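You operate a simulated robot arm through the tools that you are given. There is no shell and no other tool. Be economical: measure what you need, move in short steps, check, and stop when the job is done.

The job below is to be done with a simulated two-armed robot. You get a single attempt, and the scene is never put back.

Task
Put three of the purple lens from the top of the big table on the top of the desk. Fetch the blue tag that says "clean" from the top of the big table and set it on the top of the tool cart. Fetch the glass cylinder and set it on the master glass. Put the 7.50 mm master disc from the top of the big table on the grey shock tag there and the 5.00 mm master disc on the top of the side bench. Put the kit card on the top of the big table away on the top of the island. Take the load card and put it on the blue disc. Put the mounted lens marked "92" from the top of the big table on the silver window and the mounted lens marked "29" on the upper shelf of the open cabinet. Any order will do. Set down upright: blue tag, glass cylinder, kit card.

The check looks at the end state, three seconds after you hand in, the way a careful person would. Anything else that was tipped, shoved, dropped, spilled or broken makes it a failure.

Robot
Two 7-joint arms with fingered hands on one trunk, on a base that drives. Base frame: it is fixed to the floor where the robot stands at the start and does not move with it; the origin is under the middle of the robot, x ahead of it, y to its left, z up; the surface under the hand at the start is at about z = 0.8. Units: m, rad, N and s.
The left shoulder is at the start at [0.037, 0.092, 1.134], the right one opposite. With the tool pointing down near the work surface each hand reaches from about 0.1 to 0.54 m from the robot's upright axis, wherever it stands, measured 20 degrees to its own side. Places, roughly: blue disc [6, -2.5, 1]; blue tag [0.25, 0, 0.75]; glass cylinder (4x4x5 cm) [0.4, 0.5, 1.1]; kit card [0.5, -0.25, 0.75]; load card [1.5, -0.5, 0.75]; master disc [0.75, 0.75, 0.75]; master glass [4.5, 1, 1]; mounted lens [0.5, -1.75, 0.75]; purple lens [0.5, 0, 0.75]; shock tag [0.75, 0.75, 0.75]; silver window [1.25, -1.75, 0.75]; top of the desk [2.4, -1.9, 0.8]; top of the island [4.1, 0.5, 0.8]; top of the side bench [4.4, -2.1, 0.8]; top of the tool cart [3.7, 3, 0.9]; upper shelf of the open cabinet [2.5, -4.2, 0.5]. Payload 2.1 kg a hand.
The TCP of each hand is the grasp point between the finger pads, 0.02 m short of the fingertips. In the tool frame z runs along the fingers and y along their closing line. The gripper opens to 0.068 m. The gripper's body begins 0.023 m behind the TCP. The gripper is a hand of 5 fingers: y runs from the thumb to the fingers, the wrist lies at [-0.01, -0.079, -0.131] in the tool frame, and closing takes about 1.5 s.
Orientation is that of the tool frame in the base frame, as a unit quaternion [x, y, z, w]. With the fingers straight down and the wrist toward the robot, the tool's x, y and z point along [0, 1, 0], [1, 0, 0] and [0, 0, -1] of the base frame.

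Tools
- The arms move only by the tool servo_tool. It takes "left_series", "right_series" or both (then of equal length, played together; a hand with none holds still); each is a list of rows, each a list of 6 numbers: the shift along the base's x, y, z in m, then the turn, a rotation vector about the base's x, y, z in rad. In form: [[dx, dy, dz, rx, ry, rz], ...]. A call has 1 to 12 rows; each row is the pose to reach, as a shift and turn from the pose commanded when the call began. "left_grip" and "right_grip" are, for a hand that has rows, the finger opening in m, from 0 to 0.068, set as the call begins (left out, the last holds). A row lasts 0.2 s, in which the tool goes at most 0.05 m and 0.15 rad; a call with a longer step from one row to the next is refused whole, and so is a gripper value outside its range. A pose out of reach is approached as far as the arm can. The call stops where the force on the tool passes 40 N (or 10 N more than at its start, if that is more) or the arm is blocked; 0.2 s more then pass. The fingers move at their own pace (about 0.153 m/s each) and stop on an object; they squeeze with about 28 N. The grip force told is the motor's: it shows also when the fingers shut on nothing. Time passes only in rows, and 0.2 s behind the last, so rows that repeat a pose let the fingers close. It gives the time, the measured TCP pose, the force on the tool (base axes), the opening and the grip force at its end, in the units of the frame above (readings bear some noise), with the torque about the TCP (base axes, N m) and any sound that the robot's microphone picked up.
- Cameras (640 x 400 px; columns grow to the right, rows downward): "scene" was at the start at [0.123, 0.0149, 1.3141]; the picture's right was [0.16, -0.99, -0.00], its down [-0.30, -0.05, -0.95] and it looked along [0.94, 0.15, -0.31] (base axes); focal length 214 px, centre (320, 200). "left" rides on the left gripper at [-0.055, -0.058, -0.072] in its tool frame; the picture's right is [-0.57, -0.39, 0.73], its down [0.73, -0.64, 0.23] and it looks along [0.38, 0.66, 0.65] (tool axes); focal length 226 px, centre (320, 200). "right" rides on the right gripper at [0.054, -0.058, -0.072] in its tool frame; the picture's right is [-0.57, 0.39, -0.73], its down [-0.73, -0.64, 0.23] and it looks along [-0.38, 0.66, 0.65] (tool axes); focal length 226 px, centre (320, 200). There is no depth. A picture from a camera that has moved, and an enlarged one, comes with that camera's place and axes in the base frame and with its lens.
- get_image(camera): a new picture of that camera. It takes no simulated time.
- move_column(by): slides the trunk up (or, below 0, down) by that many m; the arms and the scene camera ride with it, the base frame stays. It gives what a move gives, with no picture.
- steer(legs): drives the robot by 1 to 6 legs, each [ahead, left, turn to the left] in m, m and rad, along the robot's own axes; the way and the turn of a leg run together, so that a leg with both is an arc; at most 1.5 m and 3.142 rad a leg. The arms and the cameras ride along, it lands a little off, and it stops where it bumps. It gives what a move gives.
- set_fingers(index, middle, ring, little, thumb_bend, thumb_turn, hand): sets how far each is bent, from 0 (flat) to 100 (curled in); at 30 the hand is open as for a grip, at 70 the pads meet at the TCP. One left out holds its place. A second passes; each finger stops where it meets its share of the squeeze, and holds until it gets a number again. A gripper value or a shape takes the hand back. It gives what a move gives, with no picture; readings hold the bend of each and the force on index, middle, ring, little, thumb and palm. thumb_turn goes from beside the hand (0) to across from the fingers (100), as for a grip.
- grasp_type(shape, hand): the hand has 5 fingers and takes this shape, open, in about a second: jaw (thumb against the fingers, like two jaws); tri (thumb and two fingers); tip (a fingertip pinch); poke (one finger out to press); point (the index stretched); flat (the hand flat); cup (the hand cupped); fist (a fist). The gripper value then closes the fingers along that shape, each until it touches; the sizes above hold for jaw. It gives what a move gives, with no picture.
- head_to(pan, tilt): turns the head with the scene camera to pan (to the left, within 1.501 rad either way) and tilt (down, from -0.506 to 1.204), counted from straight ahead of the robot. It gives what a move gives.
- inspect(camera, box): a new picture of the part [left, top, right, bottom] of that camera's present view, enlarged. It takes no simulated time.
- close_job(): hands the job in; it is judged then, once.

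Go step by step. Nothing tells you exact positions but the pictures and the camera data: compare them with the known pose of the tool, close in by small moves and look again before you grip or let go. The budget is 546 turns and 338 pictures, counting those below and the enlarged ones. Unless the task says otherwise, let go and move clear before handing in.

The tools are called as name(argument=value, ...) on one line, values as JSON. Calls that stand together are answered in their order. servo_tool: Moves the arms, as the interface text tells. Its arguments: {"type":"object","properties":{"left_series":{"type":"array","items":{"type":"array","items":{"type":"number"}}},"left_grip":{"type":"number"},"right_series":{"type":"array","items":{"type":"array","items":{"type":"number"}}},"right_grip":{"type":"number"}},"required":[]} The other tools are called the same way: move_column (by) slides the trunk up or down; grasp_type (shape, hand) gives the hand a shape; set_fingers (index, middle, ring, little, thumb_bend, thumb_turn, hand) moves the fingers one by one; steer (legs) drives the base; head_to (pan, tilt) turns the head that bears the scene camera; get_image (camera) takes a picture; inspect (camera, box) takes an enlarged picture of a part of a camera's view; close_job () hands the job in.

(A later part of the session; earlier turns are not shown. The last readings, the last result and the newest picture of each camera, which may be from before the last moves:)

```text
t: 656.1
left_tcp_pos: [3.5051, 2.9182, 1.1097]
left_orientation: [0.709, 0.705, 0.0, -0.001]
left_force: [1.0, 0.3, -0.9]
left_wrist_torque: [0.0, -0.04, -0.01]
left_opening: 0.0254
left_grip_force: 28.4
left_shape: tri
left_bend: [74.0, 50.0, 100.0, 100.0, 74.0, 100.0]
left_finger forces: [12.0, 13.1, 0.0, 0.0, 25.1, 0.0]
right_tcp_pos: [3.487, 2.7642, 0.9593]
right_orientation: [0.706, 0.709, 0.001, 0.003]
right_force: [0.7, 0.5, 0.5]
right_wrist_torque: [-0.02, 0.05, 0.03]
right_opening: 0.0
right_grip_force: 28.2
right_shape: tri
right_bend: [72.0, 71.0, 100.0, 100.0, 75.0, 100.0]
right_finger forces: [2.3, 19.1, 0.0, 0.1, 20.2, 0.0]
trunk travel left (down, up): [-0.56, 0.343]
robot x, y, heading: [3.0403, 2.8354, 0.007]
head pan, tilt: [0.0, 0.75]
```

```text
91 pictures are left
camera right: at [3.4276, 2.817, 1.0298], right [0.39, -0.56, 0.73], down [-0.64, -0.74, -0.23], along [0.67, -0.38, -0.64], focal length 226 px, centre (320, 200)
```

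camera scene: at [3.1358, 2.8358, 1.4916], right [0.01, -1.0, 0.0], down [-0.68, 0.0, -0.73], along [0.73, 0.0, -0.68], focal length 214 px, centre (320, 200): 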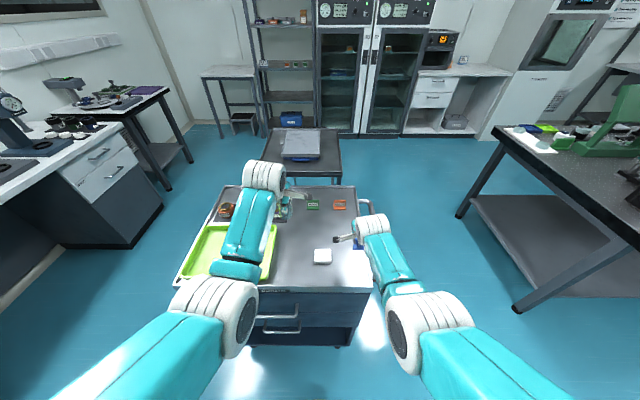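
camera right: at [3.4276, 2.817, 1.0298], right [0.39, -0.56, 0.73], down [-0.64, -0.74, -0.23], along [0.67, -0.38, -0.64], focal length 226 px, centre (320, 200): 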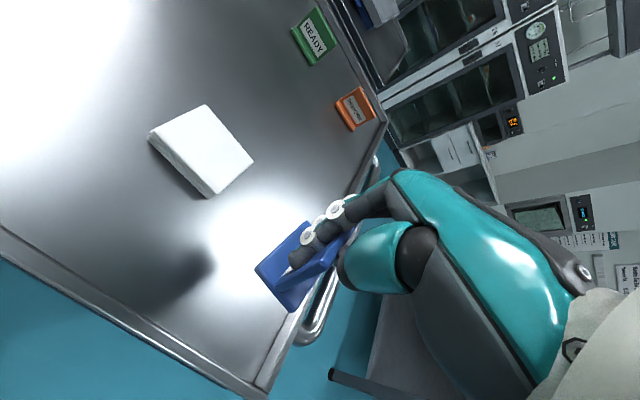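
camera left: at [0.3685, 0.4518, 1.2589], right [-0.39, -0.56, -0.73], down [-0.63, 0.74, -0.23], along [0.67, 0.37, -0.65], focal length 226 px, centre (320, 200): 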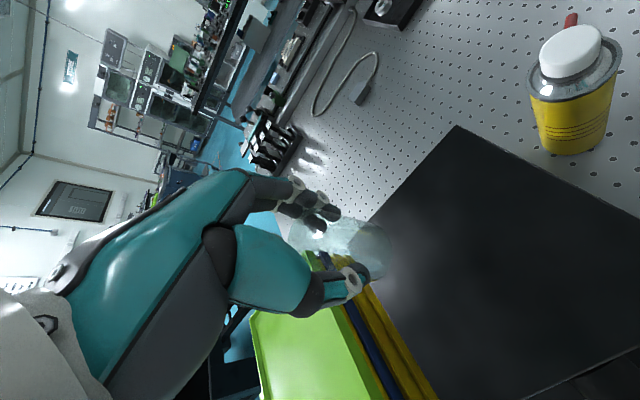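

move_column(by=-0.015)

move_column(by=-0.01)

get_image(camera="right")

```text
t: 656.7
left_tcp_pos: [3.5051, 2.9199, 1.095]
left_orientation: [0.709, 0.706, 0.001, -0.001]
left_force: [0.3, 0.3, -1.3]
left_wrist_torque: [0.01, 0.02, -0.03]
left_opening: 0.0254
left_grip_force: 28.1
left_shape: tri
left_bend: [74.0, 50.0, 100.0, 100.0, 74.0, 100.0]
left_finger forces: [12.0, 13.1, 0.0, 0.0, 25.1, 0.1]
right_tcp_pos: [3.4881, 2.7622, 0.9446]
right_orientation: [0.706, 0.708, 0.001, 0.002]
right_force: [0.1, 0.1, 0.0]
right_wrist_torque: [-0.02, 0.01, -0.02]
right_opening: 0.0001
right_grip_force: 27.5
right_shape: tri
right_bend: [72.0, 71.0, 100.0, 100.0, 75.0, 100.0]
right_finger forces: [2.2, 19.1, 0.1, 0.0, 20.2, 0.0]
trunk travel left (down, up): [-0.545, 0.358]
robot x, y, heading: [3.0408, 2.836, 0.002]
head pan, tilt: [0.0, 0.75]
```

```text
t: 657.3
left_tcp_pos: [3.5049, 2.9196, 1.0846]
left_orientation: [0.709, 0.705, 0.0, -0.001]
left_force: [-0.1, -0.1, -1.6]
left_wrist_torque: [-0.03, -0.03, 0.01]
left_opening: 0.0255
left_grip_force: 27.5
left_shape: tri
left_bend: [74.0, 50.0, 100.0, 100.0, 74.0, 100.0]
left_finger forces: [12.1, 13.2, 0.0, 0.0, 25.1, 0.0]
right_tcp_pos: [3.4866, 2.7638, 0.9333]
right_orientation: [0.706, 0.708, 0.001, 0.003]
right_force: [0.3, -0.1, -0.5]
right_wrist_torque: [0.0, -0.02, 0.02]
right_opening: 0.0
right_grip_force: 27.7
right_shape: tri
right_bend: [72.0, 71.0, 100.0, 100.0, 75.0, 100.0]
right_finger forces: [2.1, 19.2, 0.1, 0.0, 20.3, 0.0]
trunk travel left (down, up): [-0.535, 0.368]
robot x, y, heading: [3.0415, 2.8357, 0.005]
head pan, tilt: [0.0, 0.75]
```

```text
90 pictures are left
camera right: at [3.4276, 2.817, 1.0047], right [0.39, -0.56, 0.73], down [-0.64, -0.74, -0.23], along [0.67, -0.38, -0.64], focal length 226 px, centre (320, 200)
```

right: 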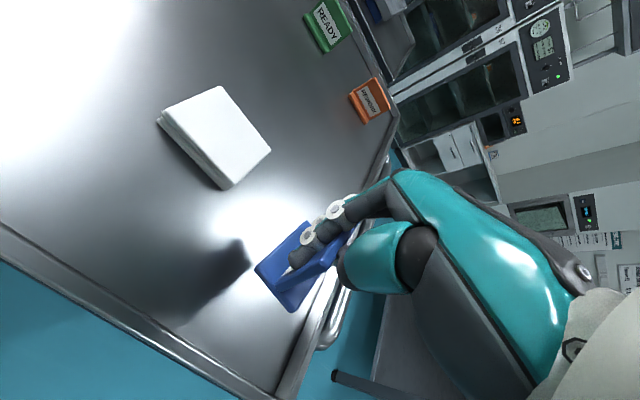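

move_column(by=-0.012)

move_column(by=-0.01)

get_image(camera="right")

```text
t: 657.9
left_tcp_pos: [3.5059, 2.9207, 1.0739]
left_orientation: [0.709, 0.705, 0.001, -0.002]
left_force: [-0.1, 0.3, -0.7]
left_wrist_torque: [0.03, -0.01, -0.01]
left_opening: 0.0252
left_grip_force: 27.9
left_shape: tri
left_bend: [74.0, 50.0, 100.0, 100.0, 74.0, 100.0]
left_finger forces: [12.0, 13.3, 0.0, 0.0, 25.1, 0.0]
right_tcp_pos: [3.4878, 2.7635, 0.9227]
right_orientation: [0.706, 0.708, 0.002, 0.002]
right_force: [0.0, 0.7, 0.0]
right_wrist_torque: [-0.01, 0.01, -0.03]
right_opening: 0.0001
right_grip_force: 28.0
right_shape: tri
right_bend: [72.0, 71.0, 100.0, 100.0, 75.0, 100.0]
right_finger forces: [2.2, 19.1, 0.0, 0.1, 20.3, 0.0]
trunk travel left (down, up): [-0.523, 0.38]
robot x, y, heading: [3.0387, 2.8315, 0.007]
head pan, tilt: [0.0, 0.75]
```

```text
t: 658.5
left_tcp_pos: [3.5054, 2.9193, 1.0635]
left_orientation: [0.709, 0.705, 0.0, -0.001]
left_force: [-0.1, 0.5, -1.5]
left_wrist_torque: [0.0, 0.0, -0.01]
left_opening: 0.0251
left_grip_force: 27.9
left_shape: tri
left_bend: [74.0, 50.0, 100.0, 100.0, 74.0, 100.0]
left_finger forces: [12.0, 13.2, 0.0, 0.0, 25.1, 0.1]
right_tcp_pos: [3.4869, 2.7631, 0.9128]
right_orientation: [0.706, 0.708, 0.001, 0.002]
right_force: [0.1, -0.5, 0.6]
right_wrist_torque: [0.04, -0.02, 0.01]
right_opening: 0.0
right_grip_force: 28.0
right_shape: tri
right_bend: [72.0, 71.0, 100.0, 100.0, 75.0, 100.0]
right_finger forces: [2.2, 19.2, 0.0, 0.1, 20.2, 0.0]
trunk travel left (down, up): [-0.513, 0.39]
robot x, y, heading: [3.0416, 2.8355, 0.008]
head pan, tilt: [0.0, 0.75]
```

```text
89 pictures are left
camera right: at [3.4276, 2.817, 0.9827], right [0.39, -0.56, 0.73], down [-0.64, -0.74, -0.23], along [0.67, -0.38, -0.64], focal length 226 px, centre (320, 200)
```

right: 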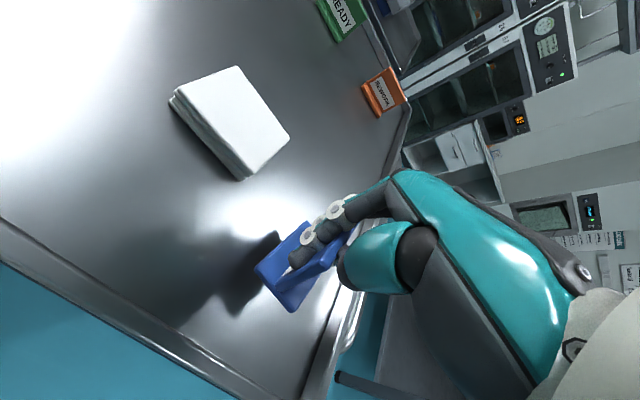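

move_column(by=-0.008)

move_column(by=-0.006)

get_image(camera="right")

```text
t: 659.1
left_tcp_pos: [3.5054, 2.9191, 1.0559]
left_orientation: [0.709, 0.705, 0.001, -0.001]
left_force: [0.4, -0.3, -1.0]
left_wrist_torque: [-0.03, 0.03, 0.03]
left_opening: 0.0253
left_grip_force: 27.7
left_shape: tri
left_bend: [74.0, 50.0, 100.0, 100.0, 74.0, 100.0]
left_finger forces: [12.0, 13.2, 0.0, 0.0, 25.0, 0.0]
right_tcp_pos: [3.4864, 2.7626, 0.9042]
right_orientation: [0.706, 0.708, 0.001, 0.002]
right_force: [1.2, 0.5, -0.6]
right_wrist_torque: [-0.01, -0.01, 0.0]
right_opening: 0.0
right_grip_force: 27.8
right_shape: tri
right_bend: [72.0, 71.0, 100.0, 100.0, 75.0, 100.0]
right_finger forces: [2.2, 19.2, 0.1, 0.0, 20.2, 0.0]
trunk travel left (down, up): [-0.505, 0.398]
robot x, y, heading: [3.0363, 2.8358, 0.004]
head pan, tilt: [0.0, 0.75]
```

```text
t: 659.6
left_tcp_pos: [3.5058, 2.9196, 1.0493]
left_orientation: [0.709, 0.705, 0.001, -0.001]
left_force: [-0.2, -0.7, -1.2]
left_wrist_torque: [-0.01, 0.01, 0.01]
left_opening: 0.0255
left_grip_force: 28.2
left_shape: tri
left_bend: [74.0, 50.0, 100.0, 100.0, 74.0, 100.0]
left_finger forces: [11.9, 13.2, 0.0, 0.1, 25.0, 0.0]
right_tcp_pos: [3.487, 2.7637, 0.8978]
right_orientation: [0.706, 0.709, 0.001, 0.003]
right_force: [-0.1, 0.2, -0.6]
right_wrist_torque: [0.02, 0.02, -0.02]
right_opening: 0.0002
right_grip_force: 27.4
right_shape: tri
right_bend: [72.0, 71.0, 100.0, 100.0, 75.0, 100.0]
right_finger forces: [2.2, 19.2, 0.1, 0.0, 20.4, 0.0]
trunk travel left (down, up): [-0.499, 0.404]
robot x, y, heading: [3.0393, 2.8331, 0.003]
head pan, tilt: [0.0, 0.75]
```

```text
88 pictures are left
camera right: at [3.4277, 2.817, 0.9688], right [0.39, -0.56, 0.73], down [-0.64, -0.74, -0.23], along [0.67, -0.38, -0.64], focal length 226 px, centre (320, 200)
```

right: 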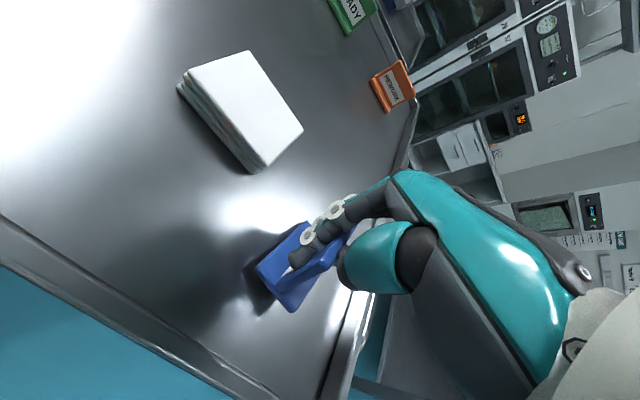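

move_column(by=-0.006)

move_column(by=-0.005)

move_column(by=-0.005)

get_image(camera="right")

```text
t: 660.2
left_tcp_pos: [3.5035, 2.9193, 1.045]
left_orientation: [0.71, 0.704, 0.001, 0.0]
left_force: [-0.5, -1.2, -1.2]
left_wrist_torque: [-0.01, 0.03, 0.03]
left_opening: 0.0253
left_grip_force: 27.7
left_shape: tri
left_bend: [74.0, 50.0, 100.0, 100.0, 74.0, 100.0]
left_finger forces: [12.0, 13.2, 0.1, 0.0, 25.1, 0.0]
right_tcp_pos: [3.4868, 2.7637, 0.8927]
right_orientation: [0.706, 0.708, 0.003, 0.003]
right_force: [-1.5, -0.9, 15.7]
right_wrist_torque: [-0.1, -0.3, -0.03]
right_opening: 0.0003
right_grip_force: 27.9
right_shape: tri
right_bend: [72.0, 72.0, 100.0, 100.0, 76.0, 100.0]
right_finger forces: [2.1, 19.2, 0.1, 0.0, 23.6, 0.0]
trunk travel left (down, up): [-0.493, 0.41]
robot x, y, heading: [3.0403, 2.8364, 0.007]
head pan, tilt: [0.0, 0.75]
```

```text
t: 660.7
left_tcp_pos: [3.5023, 2.9196, 1.04]
left_orientation: [0.71, 0.704, 0.001, 0.001]
left_force: [0.0, 0.9, -0.6]
left_wrist_torque: [0.02, -0.02, -0.01]
left_opening: 0.0252
left_grip_force: 27.9
left_shape: tri
left_bend: [74.0, 50.0, 100.0, 100.0, 74.0, 100.0]
left_finger forces: [12.1, 13.2, 0.0, 0.0, 25.2, 0.0]
right_tcp_pos: [3.4855, 2.7621, 0.8892]
right_orientation: [0.706, 0.708, 0.003, 0.005]
right_force: [-3.7, -3.2, 33.5]
right_wrist_torque: [-0.1, -0.34, -0.07]
right_opening: 0.0002
right_grip_force: 27.7
right_shape: tri
right_bend: [72.0, 72.0, 100.0, 100.0, 78.0, 100.0]
right_finger forces: [2.0, 21.6, 0.0, 0.0, 33.0, 0.1]
trunk travel left (down, up): [-0.488, 0.415]
robot x, y, heading: [3.0375, 2.8326, 0.009]
head pan, tilt: [0.0, 0.75]
```

```text
t: 661.1
left_tcp_pos: [3.5043, 2.9189, 1.0368]
left_orientation: [0.709, 0.705, 0.001, 0.001]
left_force: [-0.7, 1.2, -0.6]
left_wrist_torque: [0.0, 0.01, 0.03]
left_opening: 0.0254
left_grip_force: 28.5
left_shape: tri
left_bend: [74.0, 50.0, 100.0, 100.0, 74.0, 100.0]
left_finger forces: [12.0, 13.3, 0.1, 0.0, 25.1, 0.0]
right_tcp_pos: [3.489, 2.7637, 0.8888]
right_orientation: [0.706, 0.708, 0.008, 0.007]
right_force: [-1.2, -2.1, 24.7]
right_wrist_torque: [-0.09, -0.19, 0.02]
right_opening: 0.0
right_grip_force: 28.0
right_shape: tri
right_bend: [72.0, 72.0, 100.0, 100.0, 79.0, 100.0]
right_finger forces: [2.8, 24.9, 0.1, 0.1, 34.6, 0.0]
trunk travel left (down, up): [-0.486, 0.418]
robot x, y, heading: [3.0424, 2.8373, 0.007]
head pan, tilt: [0.0, 0.75]
stopped: the force on the tool passed its limit at 47 N (the readings are from after the stop); the commanded pose is now the measured one
```

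```text
87 pictures are left
camera right: at [3.4284, 2.8172, 0.9582], right [0.38, -0.56, 0.74], down [-0.63, -0.74, -0.24], along [0.68, -0.38, -0.63], focal length 226 px, centre (320, 200)
```

right: 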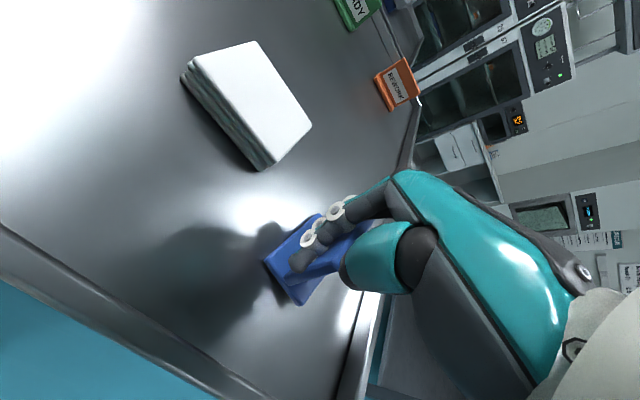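

Contact with the cart top (≈0.852). I relieve the pressure, then open.

servo_tool(right_series=[[0, 0, 0.002, 0, 0, 0], [0, 0, 0.003, 0, 0, 0]])

servo_tool(right_series=[[0, 0, 0, 0, 0, 0], [0, 0, 0, 0, 0, 0], [0, 0, 0, 0, 0, 0], [0, 0, 0, 0, 0, 0]], right_grip=0.06)

move_column(by=0.05)

get_image(camera="right")

```text
t: 661.7
left_tcp_pos: [3.5048, 2.92, 1.0359]
left_orientation: [0.71, 0.704, 0.001, 0.001]
left_force: [0.1, -0.9, -1.2]
left_wrist_torque: [0.04, -0.01, 0.01]
left_opening: 0.0254
left_grip_force: 27.7
left_shape: tri
left_bend: [74.0, 50.0, 100.0, 100.0, 74.0, 100.0]
left_finger forces: [12.1, 13.2, 0.0, 0.0, 25.2, 0.0]
right_tcp_pos: [3.4882, 2.7629, 0.8873]
right_orientation: [0.706, 0.709, 0.003, 0.004]
right_force: [2.4, 0.9, 13.5]
right_wrist_torque: [0.04, -0.17, 0.04]
right_opening: 0.0
right_grip_force: 28.2
right_shape: tri
right_bend: [72.0, 72.0, 100.0, 100.0, 78.0, 100.0]
right_finger forces: [3.4, 26.8, 0.0, 0.0, 31.2, 0.0]
trunk travel left (down, up): [-0.486, 0.418]
robot x, y, heading: [3.0395, 2.8359, 0.006]
head pan, tilt: [0.0, 0.75]
```

```text
t: 662.7
left_tcp_pos: [3.505, 2.9183, 1.0368]
left_orientation: [0.709, 0.705, 0.001, 0.0]
left_force: [0.2, -0.5, -0.8]
left_wrist_torque: [0.03, 0.01, 0.02]
left_opening: 0.0253
left_grip_force: 27.7
left_shape: tri
left_bend: [74.0, 50.0, 100.0, 100.0, 74.0, 100.0]
left_finger forces: [12.2, 13.1, 0.1, 0.0, 25.0, 0.1]
right_tcp_pos: [3.4885, 2.7625, 0.8882]
right_orientation: [0.706, 0.708, 0.004, 0.004]
right_force: [0.0, 0.2, 0.1]
right_wrist_torque: [-0.01, -0.02, 0.03]
right_opening: 0.0598
right_grip_force: 0.0
right_shape: tri
right_bend: [27.0, 32.0, 99.0, 99.0, 42.0, 99.0]
right_finger forces: [0.0, 0.0, 0.0, 0.0, 0.0, 0.0]
trunk travel left (down, up): [-0.486, 0.418]
robot x, y, heading: [3.0393, 2.8345, 0.009]
head pan, tilt: [0.0, 0.75]
```

```text
t: 663.6
left_tcp_pos: [3.5049, 2.9186, 1.0859]
left_orientation: [0.71, 0.705, 0.0, -0.001]
left_force: [-0.9, 0.2, -1.5]
left_wrist_torque: [-0.02, -0.03, -0.02]
left_opening: 0.0255
left_grip_force: 28.0
left_shape: tri
left_bend: [74.0, 50.0, 100.0, 100.0, 74.0, 100.0]
left_finger forces: [12.0, 13.2, 0.0, 0.0, 25.2, 0.0]
right_tcp_pos: [3.4883, 2.7622, 0.9385]
right_orientation: [0.706, 0.709, 0.003, 0.005]
right_force: [0.1, 0.6, 0.9]
right_wrist_torque: [0.01, -0.02, -0.01]
right_opening: 0.0596
right_grip_force: 0.0
right_shape: tri
right_bend: [27.0, 32.0, 99.0, 99.0, 42.0, 99.0]
right_finger forces: [0.1, 0.1, 0.0, 0.0, 0.1, 0.0]
trunk travel left (down, up): [-0.536, 0.368]
robot x, y, heading: [3.0366, 2.8373, 0.002]
head pan, tilt: [0.0, 0.75]
```

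```text
86 pictures are left
camera right: at [3.4287, 2.8168, 1.0092], right [0.38, -0.56, 0.73], down [-0.64, -0.74, -0.24], along [0.67, -0.38, -0.64], focal length 226 px, centre (320, 200)
```

right: 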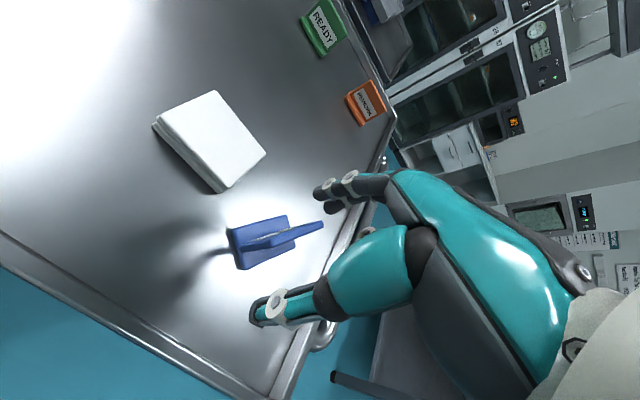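

move_column(by=0.2)

inspect(camera="right", box=[120, 200, 280, 320])

```text
t: 665.8
left_tcp_pos: [3.5052, 2.9192, 1.2857]
left_orientation: [0.709, 0.705, 0.001, -0.001]
left_force: [1.6, 0.2, -1.0]
left_wrist_torque: [-0.01, 0.03, -0.03]
left_opening: 0.0253
left_grip_force: 28.0
left_shape: tri
left_bend: [74.0, 50.0, 100.0, 100.0, 74.0, 100.0]
left_finger forces: [12.0, 13.2, 0.0, 0.0, 25.1, 0.1]
right_tcp_pos: [3.4885, 2.7628, 1.1388]
right_orientation: [0.706, 0.709, 0.003, 0.004]
right_force: [0.6, 0.0, 0.2]
right_wrist_torque: [0.02, 0.0, -0.03]
right_opening: 0.0597
right_grip_force: 0.0
right_shape: tri
right_bend: [27.0, 32.0, 99.0, 99.0, 42.0, 99.0]
right_finger forces: [0.0, 0.0, 0.0, 0.1, 0.0, 0.0]
trunk travel left (down, up): [-0.736, 0.168]
robot x, y, heading: [3.0418, 2.8354, 0.008]
head pan, tilt: [0.0, 0.75]
```

```text
3.33 times, centred on (200, 260) of right
camera zoom: at [3.4287, 2.8168, 1.2092], right [0.38, -0.56, 0.73], down [-0.64, -0.74, -0.24], along [0.67, -0.38, -0.64], focal length 754 px, centre (720, 0)
```

zoom: 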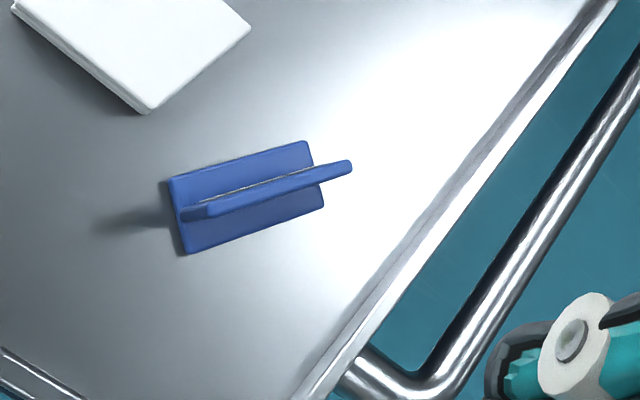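

The tag stands on the cart. Now the cylinder: I drive around the island's north end to its far side to read the glass labels.

steer(legs=[[-0.1, -0.77, 0], [1.1, 0, 0], [1.05, 0, 0], [0, 0, 3.13]])

head_to(pan=0.4, tilt=0.6)

get_image(camera="scene")

```text
t: 687.5
left_tcp_pos: [4.6324, 1.9944, 1.2856]
left_orientation: [-0.689, 0.725, -0.001, -0.001]
left_force: [0.6, 0.4, -1.0]
left_wrist_torque: [-0.02, 0.01, 0.01]
left_opening: 0.0248
left_grip_force: 28.0
left_shape: tri
left_bend: [74.0, 50.0, 100.0, 100.0, 75.0, 100.0]
left_finger forces: [10.8, 13.6, 0.0, 0.0, 24.3, 0.1]
right_tcp_pos: [4.6563, 2.1493, 1.1385]
right_orientation: [-0.694, 0.72, 0.004, -0.003]
right_force: [-0.1, -0.5, 0.3]
right_wrist_torque: [0.0, 0.0, -0.03]
right_opening: 0.0599
right_grip_force: 0.1
right_shape: tri
right_bend: [27.0, 32.0, 99.0, 99.0, 42.0, 99.0]
right_finger forces: [0.0, 0.0, 0.0, 0.0, 0.0, 0.0]
trunk travel left (down, up): [-0.736, 0.168]
robot x, y, heading: [5.102, 2.0564, 3.103]
head pan, tilt: [0.0, 0.75]
```

```text
t: 688.4
left_tcp_pos: [4.6317, 1.9951, 1.2858]
left_orientation: [-0.69, 0.724, 0.0, 0.0]
left_force: [0.3, 0.3, -0.6]
left_wrist_torque: [0.01, 0.01, 0.0]
left_opening: 0.0248
left_grip_force: 28.1
left_shape: tri
left_bend: [74.0, 50.0, 100.0, 100.0, 75.0, 100.0]
left_finger forces: [10.8, 13.5, 0.0, 0.0, 24.3, 0.0]
right_tcp_pos: [4.6554, 2.1493, 1.1385]
right_orientation: [-0.693, 0.721, 0.005, -0.002]
right_force: [-0.4, -0.2, -0.7]
right_wrist_torque: [0.0, -0.02, -0.01]
right_opening: 0.0598
right_grip_force: 0.0
right_shape: tri
right_bend: [27.0, 32.0, 99.0, 99.0, 42.0, 99.0]
right_finger forces: [0.0, 0.1, 0.0, 0.1, 0.0, 0.0]
trunk travel left (down, up): [-0.736, 0.168]
robot x, y, heading: [5.1025, 2.0588, 3.105]
head pan, tilt: [0.4, 0.6]
```

```text
84 pictures are left
camera scene: at [5.0046, 2.0274, 1.6498], right [-0.35, 0.94, 0.0], down [0.53, 0.2, -0.82], along [-0.77, -0.29, -0.57], focal length 214 px, centre (320, 200)
```

scene: 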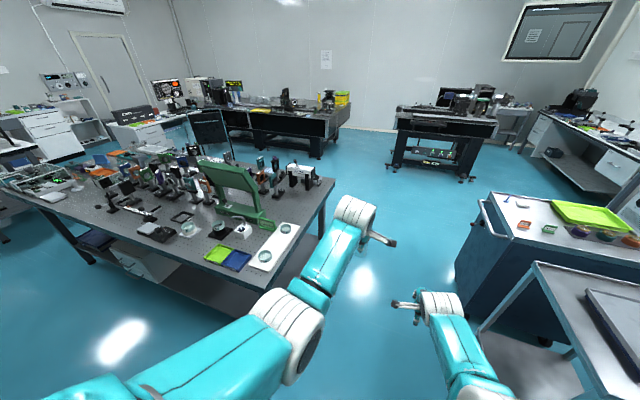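

steer(legs=[[-0.08, 0.85, 0.036]])

head_to(pan=0.0, tilt=0.7)

get_image(camera="scene")

inspect(camera="scene", box=[230, 120, 460, 270])

```text
t: 692.9
left_tcp_pos: [4.6967, 1.1296, 1.2849]
left_orientation: [-0.702, 0.713, 0.001, 0.0]
left_force: [0.2, 0.8, -0.6]
left_wrist_torque: [0.0, -0.05, 0.01]
left_opening: 0.0249
left_grip_force: 28.2
left_shape: tri
left_bend: [74.0, 50.0, 100.0, 100.0, 75.0, 100.0]
left_finger forces: [10.8, 13.6, 0.0, 0.1, 24.2, 0.0]
right_tcp_pos: [4.7159, 1.2854, 1.1381]
right_orientation: [-0.706, 0.709, 0.004, -0.003]
right_force: [-0.4, -0.4, -0.6]
right_wrist_torque: [-0.02, -0.02, 0.02]
right_opening: 0.0599
right_grip_force: 0.0
right_shape: tri
right_bend: [27.0, 32.0, 99.0, 99.0, 42.0, 99.0]
right_finger forces: [0.1, 0.1, 0.1, 0.1, 0.0, 0.0]
trunk travel left (down, up): [-0.736, 0.168]
robot x, y, heading: [5.1642, 1.2073, 3.142]
head pan, tilt: [0.4, 0.6]
```

```text
t: 693.8
left_tcp_pos: [4.6976, 1.1291, 1.2854]
left_orientation: [-0.701, 0.713, -0.001, -0.001]
left_force: [-0.4, 0.0, -1.3]
left_wrist_torque: [0.02, -0.01, 0.02]
left_opening: 0.0247
left_grip_force: 28.2
left_shape: tri
left_bend: [74.0, 50.0, 100.0, 100.0, 75.0, 100.0]
left_finger forces: [10.7, 13.6, 0.0, 0.1, 24.3, 0.0]
right_tcp_pos: [4.7143, 1.2846, 1.1387]
right_orientation: [-0.705, 0.709, 0.004, -0.003]
right_force: [-0.2, 0.7, 0.7]
right_wrist_torque: [0.01, 0.04, 0.02]
right_opening: 0.0597
right_grip_force: 0.1
right_shape: tri
right_bend: [27.0, 32.0, 99.0, 99.0, 42.0, 99.0]
right_finger forces: [0.1, 0.0, 0.0, 0.0, 0.1, 0.1]
trunk travel left (down, up): [-0.736, 0.168]
robot x, y, heading: [5.1622, 1.2057, 3.136]
head pan, tilt: [0.0, 0.7]
```

```text
83 pictures are left
camera scene: at [5.065, 1.209, 1.6412], right [0.0, 1.0, 0.0], down [0.64, 0.0, -0.76], along [-0.76, 0.0, -0.64], focal length 214 px, centre (320, 200)
```

scene: 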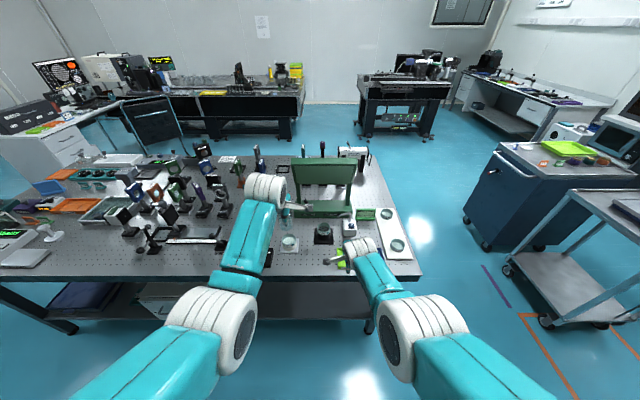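

```text
2.67 times, centred on (345, 195) of scene
camera zoom: at [5.065, 1.209, 1.6412], right [0.0, 1.0, 0.0], down [0.64, 0.0, -0.76], along [-0.76, 0.0, -0.64], focal length 572 px, centre (253, 213)
```

zoom: 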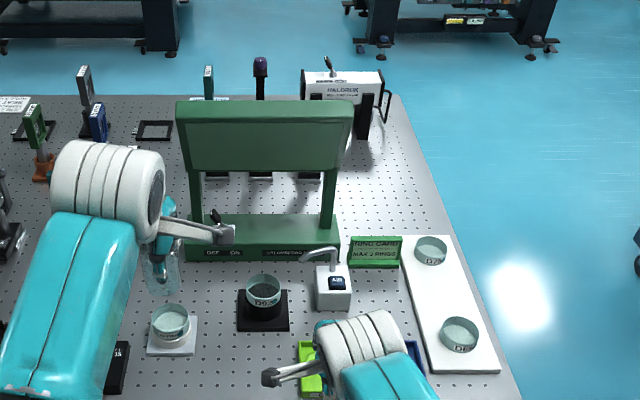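

inspect(camera="scene", box=[275, 215, 355, 265])

inspect(camera="scene", box=[370, 195, 430, 260])

```text
8.00 times, centred on (315, 240) of scene
camera zoom: at [5.065, 1.209, 1.6412], right [0.0, 1.0, 0.0], down [0.64, 0.0, -0.76], along [-0.76, 0.0, -0.64], focal length 1716 px, centre (360, -120)
```

zoom: 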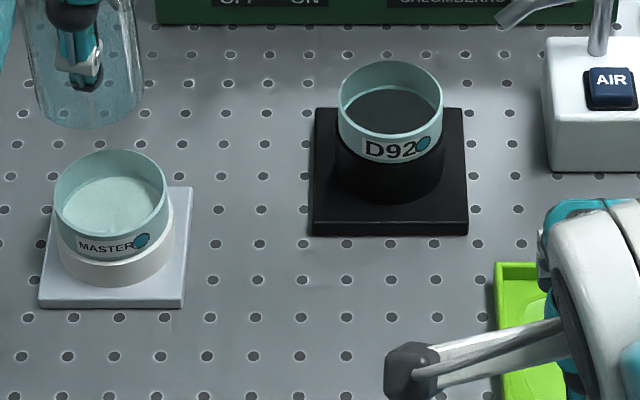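

```text
6.15 times, centred on (400, 228) of scene
camera zoom: at [5.065, 1.209, 1.6412], right [0.0, 1.0, 0.0], down [0.64, 0.0, -0.76], along [-0.76, 0.0, -0.64], focal length 1320 px, centre (-172, 31)
```

zoom: 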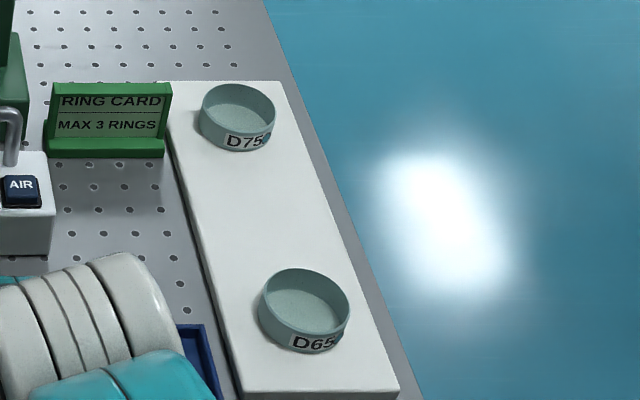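

The master glass (label MASTER) is at (4.45, 1.07). I retract the right hand high and back, then move the cylinder above it.

servo_tool(right_series=[[0.03, 0.005, 0.03, 0, 0, 0], [0.06, 0.01, 0.06, 0, 0, 0], [0.09, 0.015, 0.09, 0, 0, 0], [0.12, 0.02, 0.12, 0, 0, 0], [0.14, 0.025, 0.16, 0, 0, 0], [0.15, 0.03, 0.2, 0, 0, 0]])

steer(legs=[[0.21, 0.056, 0]])

servo_tool(left_series=[[-0.015, 0, -0.03, 0, 0, 0], [-0.03, 0, -0.06, 0, 0, 0]])

move_column(by=-0.18)

get_image(camera="left")

get_image(camera="scene")

```text
t: 695.2
left_tcp_pos: [4.6978, 1.1283, 1.286]
left_orientation: [-0.701, 0.713, -0.001, -0.001]
left_force: [0.2, -1.0, -0.8]
left_wrist_torque: [0.04, -0.01, -0.01]
left_opening: 0.0244
left_grip_force: 28.0
left_shape: tri
left_bend: [74.0, 50.0, 100.0, 100.0, 75.0, 100.0]
left_finger forces: [10.8, 13.6, 0.0, 0.0, 24.3, 0.0]
right_tcp_pos: [4.8653, 1.3161, 1.3388]
right_orientation: [-0.705, 0.709, 0.007, 0.0]
right_force: [-0.4, 0.1, 0.1]
right_wrist_torque: [0.0, -0.01, -0.03]
right_opening: 0.0599
right_grip_force: 0.1
right_shape: tri
right_bend: [27.0, 32.0, 99.0, 99.0, 41.0, 99.0]
right_finger forces: [0.0, 0.1, 0.0, 0.0, 0.0, 0.0]
trunk travel left (down, up): [-0.736, 0.168]
robot x, y, heading: [5.161, 1.2095, 3.138]
head pan, tilt: [0.0, 0.7]
```

```text
t: 696.9
left_tcp_pos: [4.4872, 1.076, 1.2851]
left_orientation: [-0.701, 0.713, 0.0, 0.0]
left_force: [-0.3, -0.4, -1.3]
left_wrist_torque: [0.01, -0.01, -0.01]
left_opening: 0.025
left_grip_force: 28.2
left_shape: tri
left_bend: [74.0, 50.0, 100.0, 100.0, 75.0, 100.0]
left_finger forces: [10.9, 13.6, 0.0, 0.0, 24.3, 0.1]
right_tcp_pos: [4.6568, 1.2613, 1.338]
right_orientation: [-0.704, 0.71, 0.006, -0.003]
right_force: [0.1, 0.6, 0.0]
right_wrist_torque: [0.04, 0.01, 0.01]
right_opening: 0.0597
right_grip_force: 0.0
right_shape: tri
right_bend: [27.0, 32.0, 99.0, 99.0, 41.0, 99.0]
right_finger forces: [0.0, 0.0, 0.0, 0.0, 0.0, 0.0]
trunk travel left (down, up): [-0.736, 0.168]
robot x, y, heading: [4.9527, 1.1557, 3.137]
head pan, tilt: [0.0, 0.7]
```

```text
t: 697.5
left_tcp_pos: [4.4578, 1.0751, 1.2254]
left_orientation: [-0.701, 0.713, 0.001, -0.002]
left_force: [-0.3, -0.1, -1.6]
left_wrist_torque: [-0.01, 0.0, 0.03]
left_opening: 0.0246
left_grip_force: 27.9
left_shape: tri
left_bend: [74.0, 50.0, 100.0, 100.0, 75.0, 100.0]
left_finger forces: [10.8, 13.7, 0.0, 0.0, 24.3, 0.0]
right_tcp_pos: [4.6551, 1.2623, 1.3389]
right_orientation: [-0.703, 0.711, 0.007, -0.002]
right_force: [-0.2, 0.0, -0.3]
right_wrist_torque: [-0.02, -0.01, 0.01]
right_opening: 0.0599
right_grip_force: 0.0
right_shape: tri
right_bend: [27.0, 32.0, 99.0, 99.0, 41.0, 99.0]
right_finger forces: [0.0, 0.1, 0.0, 0.0, 0.0, 0.1]
trunk travel left (down, up): [-0.736, 0.168]
robot x, y, heading: [4.9559, 1.1516, 3.137]
head pan, tilt: [0.0, 0.7]
```

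```text
t: 699.5
left_tcp_pos: [4.458, 1.0753, 1.0458]
left_orientation: [-0.701, 0.713, 0.0, -0.001]
left_force: [-0.2, 0.2, -1.1]
left_wrist_torque: [-0.01, 0.0, 0.01]
left_opening: 0.0246
left_grip_force: 28.3
left_shape: tri
left_bend: [74.0, 50.0, 100.0, 100.0, 75.0, 100.0]
left_finger forces: [10.8, 13.8, 0.0, 0.0, 24.2, 0.1]
right_tcp_pos: [4.6566, 1.2645, 1.1581]
right_orientation: [-0.703, 0.711, 0.011, 0.001]
right_force: [-0.3, 0.1, 0.6]
right_wrist_torque: [0.02, -0.01, 0.02]
right_opening: 0.0602
right_grip_force: 0.1
right_shape: tri
right_bend: [27.0, 32.0, 99.0, 99.0, 41.0, 99.0]
right_finger forces: [0.1, 0.1, 0.1, 0.0, 0.1, 0.0]
trunk travel left (down, up): [-0.556, 0.348]
robot x, y, heading: [4.9546, 1.1538, 3.134]
head pan, tilt: [0.0, 0.7]
```

```text
79 pictures are left
camera left: at [4.5176, 1.1288, 1.1173], right [0.4, 0.56, -0.73], down [0.63, -0.74, -0.23], along [-0.67, -0.37, -0.65], focal length 226 px, centre (320, 200)
```

left: 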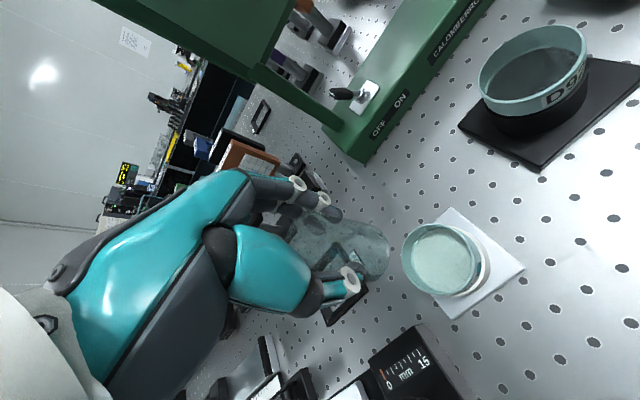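

```text
78 pictures are left
camera scene: at [4.8504, 1.1541, 1.4611], right [0.01, 1.0, 0.0], down [0.64, 0.0, -0.76], along [-0.76, 0.0, -0.64], focal length 214 px, centre (320, 200)
```

scene: 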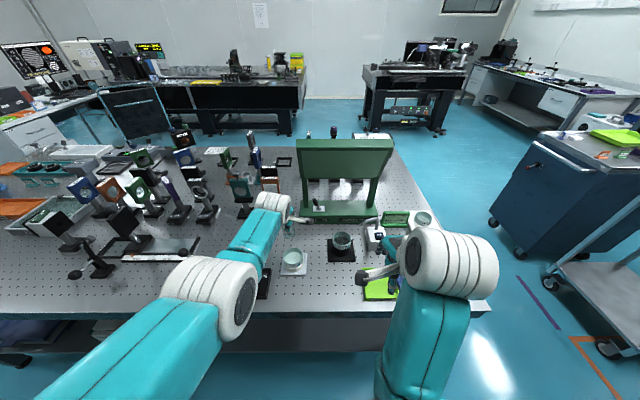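

servo_tool(left_series=[[-0.003, -0.003, -0.02, 0, 0, 0], [-0.006, -0.006, -0.04, 0, 0, 0]])

move_column(by=-0.05)

get_image(camera="left")

inspect(camera="scene", box=[220, 180, 400, 310])

```text
t: 700.1
left_tcp_pos: [4.467, 1.0669, 1.0108]
left_orientation: [-0.7, 0.714, 0.0, 0.0]
left_force: [0.1, -0.2, -1.3]
left_wrist_torque: [-0.02, 0.03, -0.05]
left_opening: 0.0245
left_grip_force: 28.2
left_shape: tri
left_bend: [74.0, 50.0, 100.0, 100.0, 75.0, 100.0]
left_finger forces: [10.8, 13.7, 0.0, 0.0, 24.1, 0.0]
left hand out of reach, approached as far as the arm can: row 1, 2
right_tcp_pos: [4.6562, 1.2636, 1.1603]
right_orientation: [-0.703, 0.711, 0.011, 0.001]
right_force: [0.6, 0.4, -0.5]
right_wrist_torque: [-0.01, 0.03, 0.01]
right_opening: 0.0596
right_grip_force: 0.2
right_shape: tri
right_bend: [27.0, 32.0, 99.0, 99.0, 41.0, 99.0]
right_finger forces: [0.0, 0.0, 0.0, 0.0, 0.0, 0.0]
trunk travel left (down, up): [-0.556, 0.348]
robot x, y, heading: [4.9564, 1.1537, 3.135]
head pan, tilt: [0.0, 0.7]
```

```text
t: 701.0
left_tcp_pos: [4.4669, 1.0665, 0.9619]
left_orientation: [-0.701, 0.713, 0.0, -0.001]
left_force: [-0.3, 0.0, -1.3]
left_wrist_torque: [0.03, 0.02, 0.01]
left_opening: 0.0242
left_grip_force: 28.0
left_shape: tri
left_bend: [74.0, 50.0, 100.0, 100.0, 75.0, 100.0]
left_finger forces: [10.9, 13.8, 0.1, 0.1, 24.0, 0.0]
right_tcp_pos: [4.657, 1.2676, 1.11]
right_orientation: [-0.701, 0.713, 0.015, 0.005]
right_force: [0.6, -0.2, -0.7]
right_wrist_torque: [0.03, 0.0, -0.01]
right_opening: 0.06
right_grip_force: 0.1
right_shape: tri
right_bend: [27.0, 32.0, 99.0, 99.0, 41.0, 99.0]
right_finger forces: [0.2, 0.0, 0.1, 0.0, 0.0, 0.0]
trunk travel left (down, up): [-0.506, 0.398]
robot x, y, heading: [4.957, 1.1541, 3.138]
head pan, tilt: [0.0, 0.7]
```

```text
77 pictures are left
camera left: at [4.5267, 1.121, 1.0334], right [0.4, 0.56, -0.73], down [0.63, -0.74, -0.23], along [-0.67, -0.37, -0.65], focal length 226 px, centre (320, 200)
```

left: 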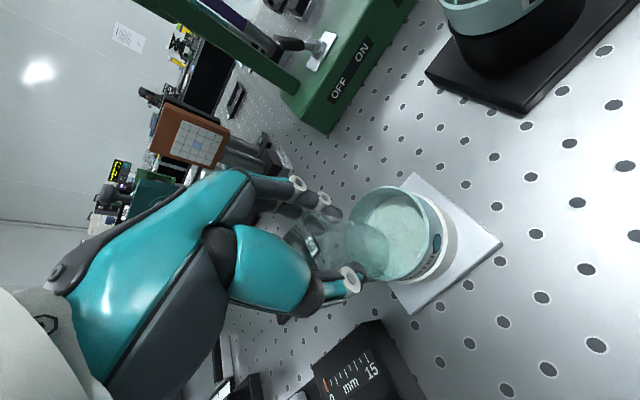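

```text
3.08 times, centred on (310, 245) of scene
camera zoom: at [4.8473, 1.1541, 1.4109], right [0.01, 1.0, 0.0], down [0.64, 0.0, -0.76], along [-0.76, 0.0, -0.64], focal length 660 px, centre (351, 62)
```

zoom: 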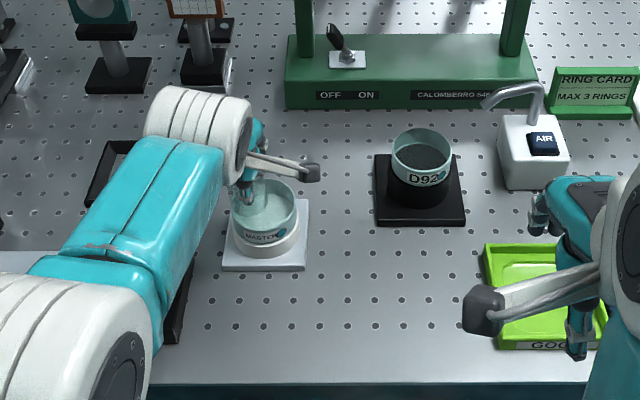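

steer(legs=[[0.015, -0.004, 0]])

move_column(by=-0.02)

get_image(camera="left")

```text
t: 701.8
left_tcp_pos: [4.4527, 1.0711, 0.9611]
left_orientation: [-0.702, 0.713, 0.0, -0.001]
left_force: [0.0, -0.3, -1.6]
left_wrist_torque: [-0.01, 0.01, 0.01]
left_opening: 0.0246
left_grip_force: 27.9
left_shape: tri
left_bend: [74.0, 50.0, 100.0, 100.0, 75.0, 100.0]
left_finger forces: [10.8, 13.8, 0.0, 0.0, 24.0, 0.0]
right_tcp_pos: [4.6395, 1.27, 1.1094]
right_orientation: [-0.701, 0.713, 0.014, 0.003]
right_force: [-0.3, -0.1, -0.5]
right_wrist_torque: [-0.02, 0.0, -0.02]
right_opening: 0.0598
right_grip_force: 0.0
right_shape: tri
right_bend: [27.0, 32.0, 99.0, 99.0, 41.0, 99.0]
right_finger forces: [0.0, 0.0, 0.0, 0.0, 0.0, 0.0]
trunk travel left (down, up): [-0.506, 0.398]
robot x, y, heading: [4.9355, 1.1553, 3.136]
head pan, tilt: [0.0, 0.7]
```

```text
t: 702.4
left_tcp_pos: [4.452, 1.0728, 0.9449]
left_orientation: [-0.701, 0.713, 0.003, -0.003]
left_force: [-1.1, 0.9, 26.2]
left_wrist_torque: [-0.17, 0.24, -0.01]
left_opening: 0.0256
left_grip_force: 28.5
left_shape: tri
left_bend: [75.0, 49.0, 100.0, 100.0, 75.0, 100.0]
left_finger forces: [13.4, 15.7, 11.8, 0.1, 26.3, 0.0]
right_tcp_pos: [4.642, 1.2735, 1.0895]
right_orientation: [-0.701, 0.712, 0.02, 0.005]
right_force: [0.4, -0.4, 0.2]
right_wrist_torque: [0.03, 0.01, 0.02]
right_opening: 0.0601
right_grip_force: 0.1
right_shape: tri
right_bend: [27.0, 32.0, 99.0, 99.0, 41.0, 99.0]
right_finger forces: [0.1, 0.0, 0.0, 0.1, 0.0, 0.0]
trunk travel left (down, up): [-0.486, 0.418]
robot x, y, heading: [4.9406, 1.1594, 3.136]
head pan, tilt: [0.0, 0.7]
```

```text
75 pictures are left
camera left: at [4.5121, 1.1255, 1.0161], right [0.39, 0.56, -0.73], down [0.63, -0.74, -0.23], along [-0.68, -0.37, -0.64], focal length 226 px, centre (320, 200)
```

left: 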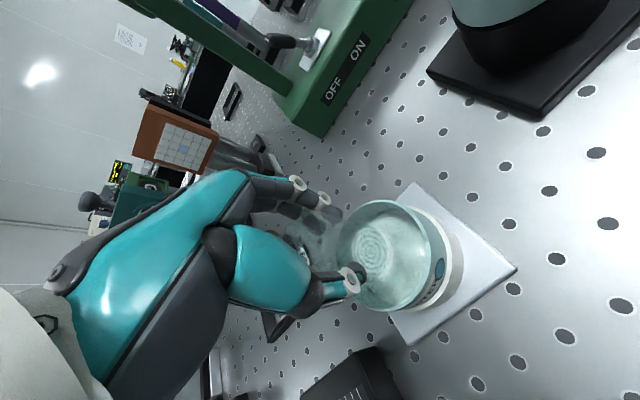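

Contact at cylinder bottom z≈0.911, which puts the master's centre at about (4.465, 1.078). I lift slightly, recentre by 13 mm, and set down.

servo_tool(left_series=[[0, 0, 0.008, 0, 0, 0], [0.006, 0.003, 0.012, 0, 0, 0], [0.012, 0.005, 0.012, 0, 0, 0]])

inspect(camera="left", box=[240, 160, 480, 340])

inspect(camera="scene", box=[250, 190, 350, 270])

```text
t: 703.2
left_tcp_pos: [4.4647, 1.076, 0.9531]
left_orientation: [-0.701, 0.713, -0.001, 0.0]
left_force: [-0.1, -0.6, -2.9]
left_wrist_torque: [0.0, 0.03, 0.0]
left_opening: 0.0254
left_grip_force: 27.7
left_shape: tri
left_bend: [75.0, 49.0, 100.0, 100.0, 76.0, 100.0]
left_finger forces: [10.9, 14.2, 0.1, 0.0, 24.7, 0.0]
right_tcp_pos: [4.6404, 1.2727, 1.0888]
right_orientation: [-0.701, 0.713, 0.019, 0.006]
right_force: [-0.4, -0.8, 0.8]
right_wrist_torque: [0.02, -0.03, -0.01]
right_opening: 0.06
right_grip_force: 0.1
right_shape: tri
right_bend: [27.0, 32.0, 99.0, 99.0, 41.0, 99.0]
right_finger forces: [0.1, 0.0, 0.0, 0.0, 0.0, 0.0]
trunk travel left (down, up): [-0.486, 0.418]
robot x, y, heading: [4.9397, 1.1585, 3.138]
head pan, tilt: [0.0, 0.7]
```

```text
2.22 times, centred on (360, 250) of left
camera zoom: at [4.5236, 1.1301, 1.0252], right [0.4, 0.56, -0.73], down [0.63, -0.74, -0.23], along [-0.67, -0.37, -0.65], focal length 502 px, centre (231, 89)
```

zoom: 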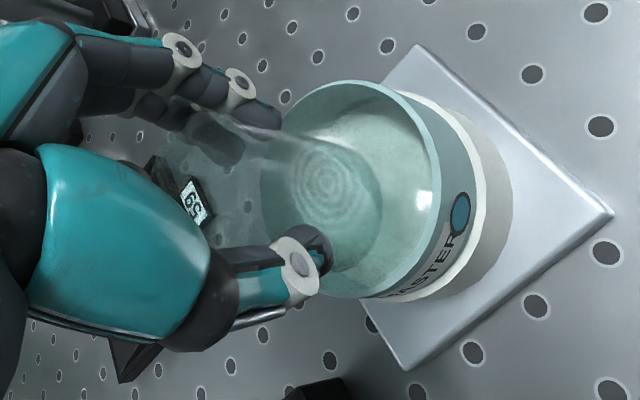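

```text
5.00 times, centred on (300, 230) of scene
camera zoom: at [4.8306, 1.1582, 1.3908], right [0.01, 1.0, 0.0], down [0.64, 0.0, -0.76], along [-0.76, 0.0, -0.64], focal length 1072 px, centre (420, 50)
```

zoom: 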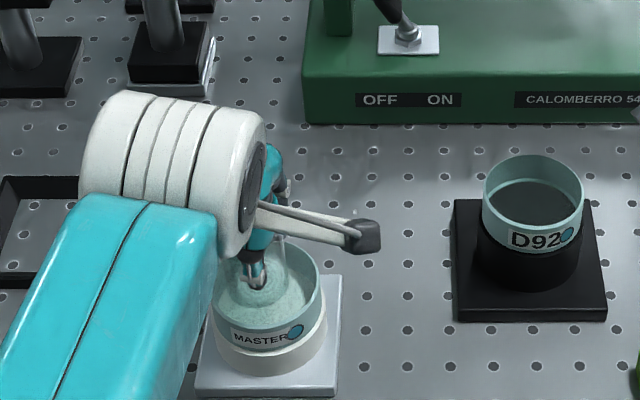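

Now centred within ~4 mm. I lower slowly to contact.

move_column(by=-0.006)

move_column(by=-0.004)

inspect(camera="left", box=[240, 160, 480, 340])

```text
t: 703.8
left_tcp_pos: [4.4637, 1.0763, 0.9482]
left_orientation: [-0.701, 0.713, -0.002, -0.001]
left_force: [0.5, 0.2, -1.0]
left_wrist_torque: [0.03, -0.01, 0.04]
left_opening: 0.0254
left_grip_force: 27.9
left_shape: tri
left_bend: [75.0, 49.0, 100.0, 100.0, 76.0, 100.0]
left_finger forces: [10.9, 14.3, 0.0, 0.1, 24.6, 0.0]
right_tcp_pos: [4.6403, 1.2725, 1.0841]
right_orientation: [-0.7, 0.713, 0.02, 0.007]
right_force: [0.1, 0.1, -0.2]
right_wrist_torque: [-0.01, -0.04, 0.02]
right_opening: 0.0602
right_grip_force: 0.0
right_shape: tri
right_bend: [27.0, 32.0, 99.0, 99.0, 41.0, 99.0]
right_finger forces: [0.0, 0.0, 0.0, 0.1, 0.0, 0.0]
trunk travel left (down, up): [-0.48, 0.424]
robot x, y, heading: [4.9383, 1.1555, 3.138]
head pan, tilt: [0.0, 0.7]
```

```text
t: 704.3
left_tcp_pos: [4.4657, 1.0769, 0.9458]
left_orientation: [-0.701, 0.713, 0.002, -0.002]
left_force: [0.9, 0.1, 12.7]
left_wrist_torque: [-0.01, 0.12, 0.02]
left_opening: 0.0255
left_grip_force: 27.7
left_shape: tri
left_bend: [75.0, 49.0, 100.0, 100.0, 76.0, 100.0]
left_finger forces: [11.6, 15.0, 2.7, 0.0, 25.7, 0.0]
right_tcp_pos: [4.6409, 1.2727, 1.0804]
right_orientation: [-0.701, 0.713, 0.02, 0.005]
right_force: [0.1, 0.1, 0.4]
right_wrist_torque: [0.02, 0.02, 0.0]
right_opening: 0.0598
right_grip_force: 0.1
right_shape: tri
right_bend: [27.0, 32.0, 99.0, 99.0, 41.0, 99.0]
right_finger forces: [0.0, 0.0, 0.0, 0.0, 0.0, 0.0]
trunk travel left (down, up): [-0.476, 0.428]
robot x, y, heading: [4.9413, 1.1595, 3.135]
head pan, tilt: [0.0, 0.7]
```

```text
2.22 times, centred on (360, 250) of left
camera zoom: at [4.524, 1.1304, 1.0168], right [0.39, 0.56, -0.73], down [0.63, -0.74, -0.23], along [-0.67, -0.37, -0.64], focal length 502 px, centre (231, 89)
```

zoom: 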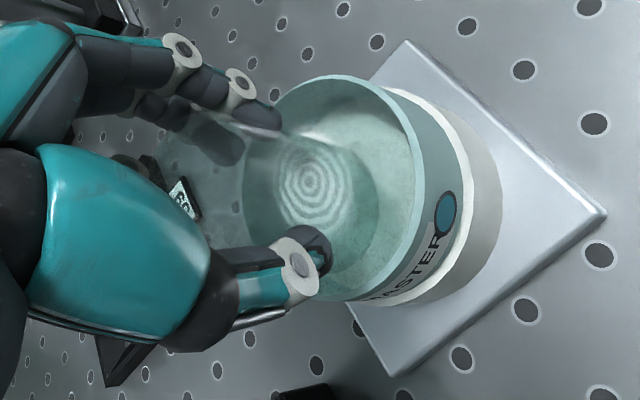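

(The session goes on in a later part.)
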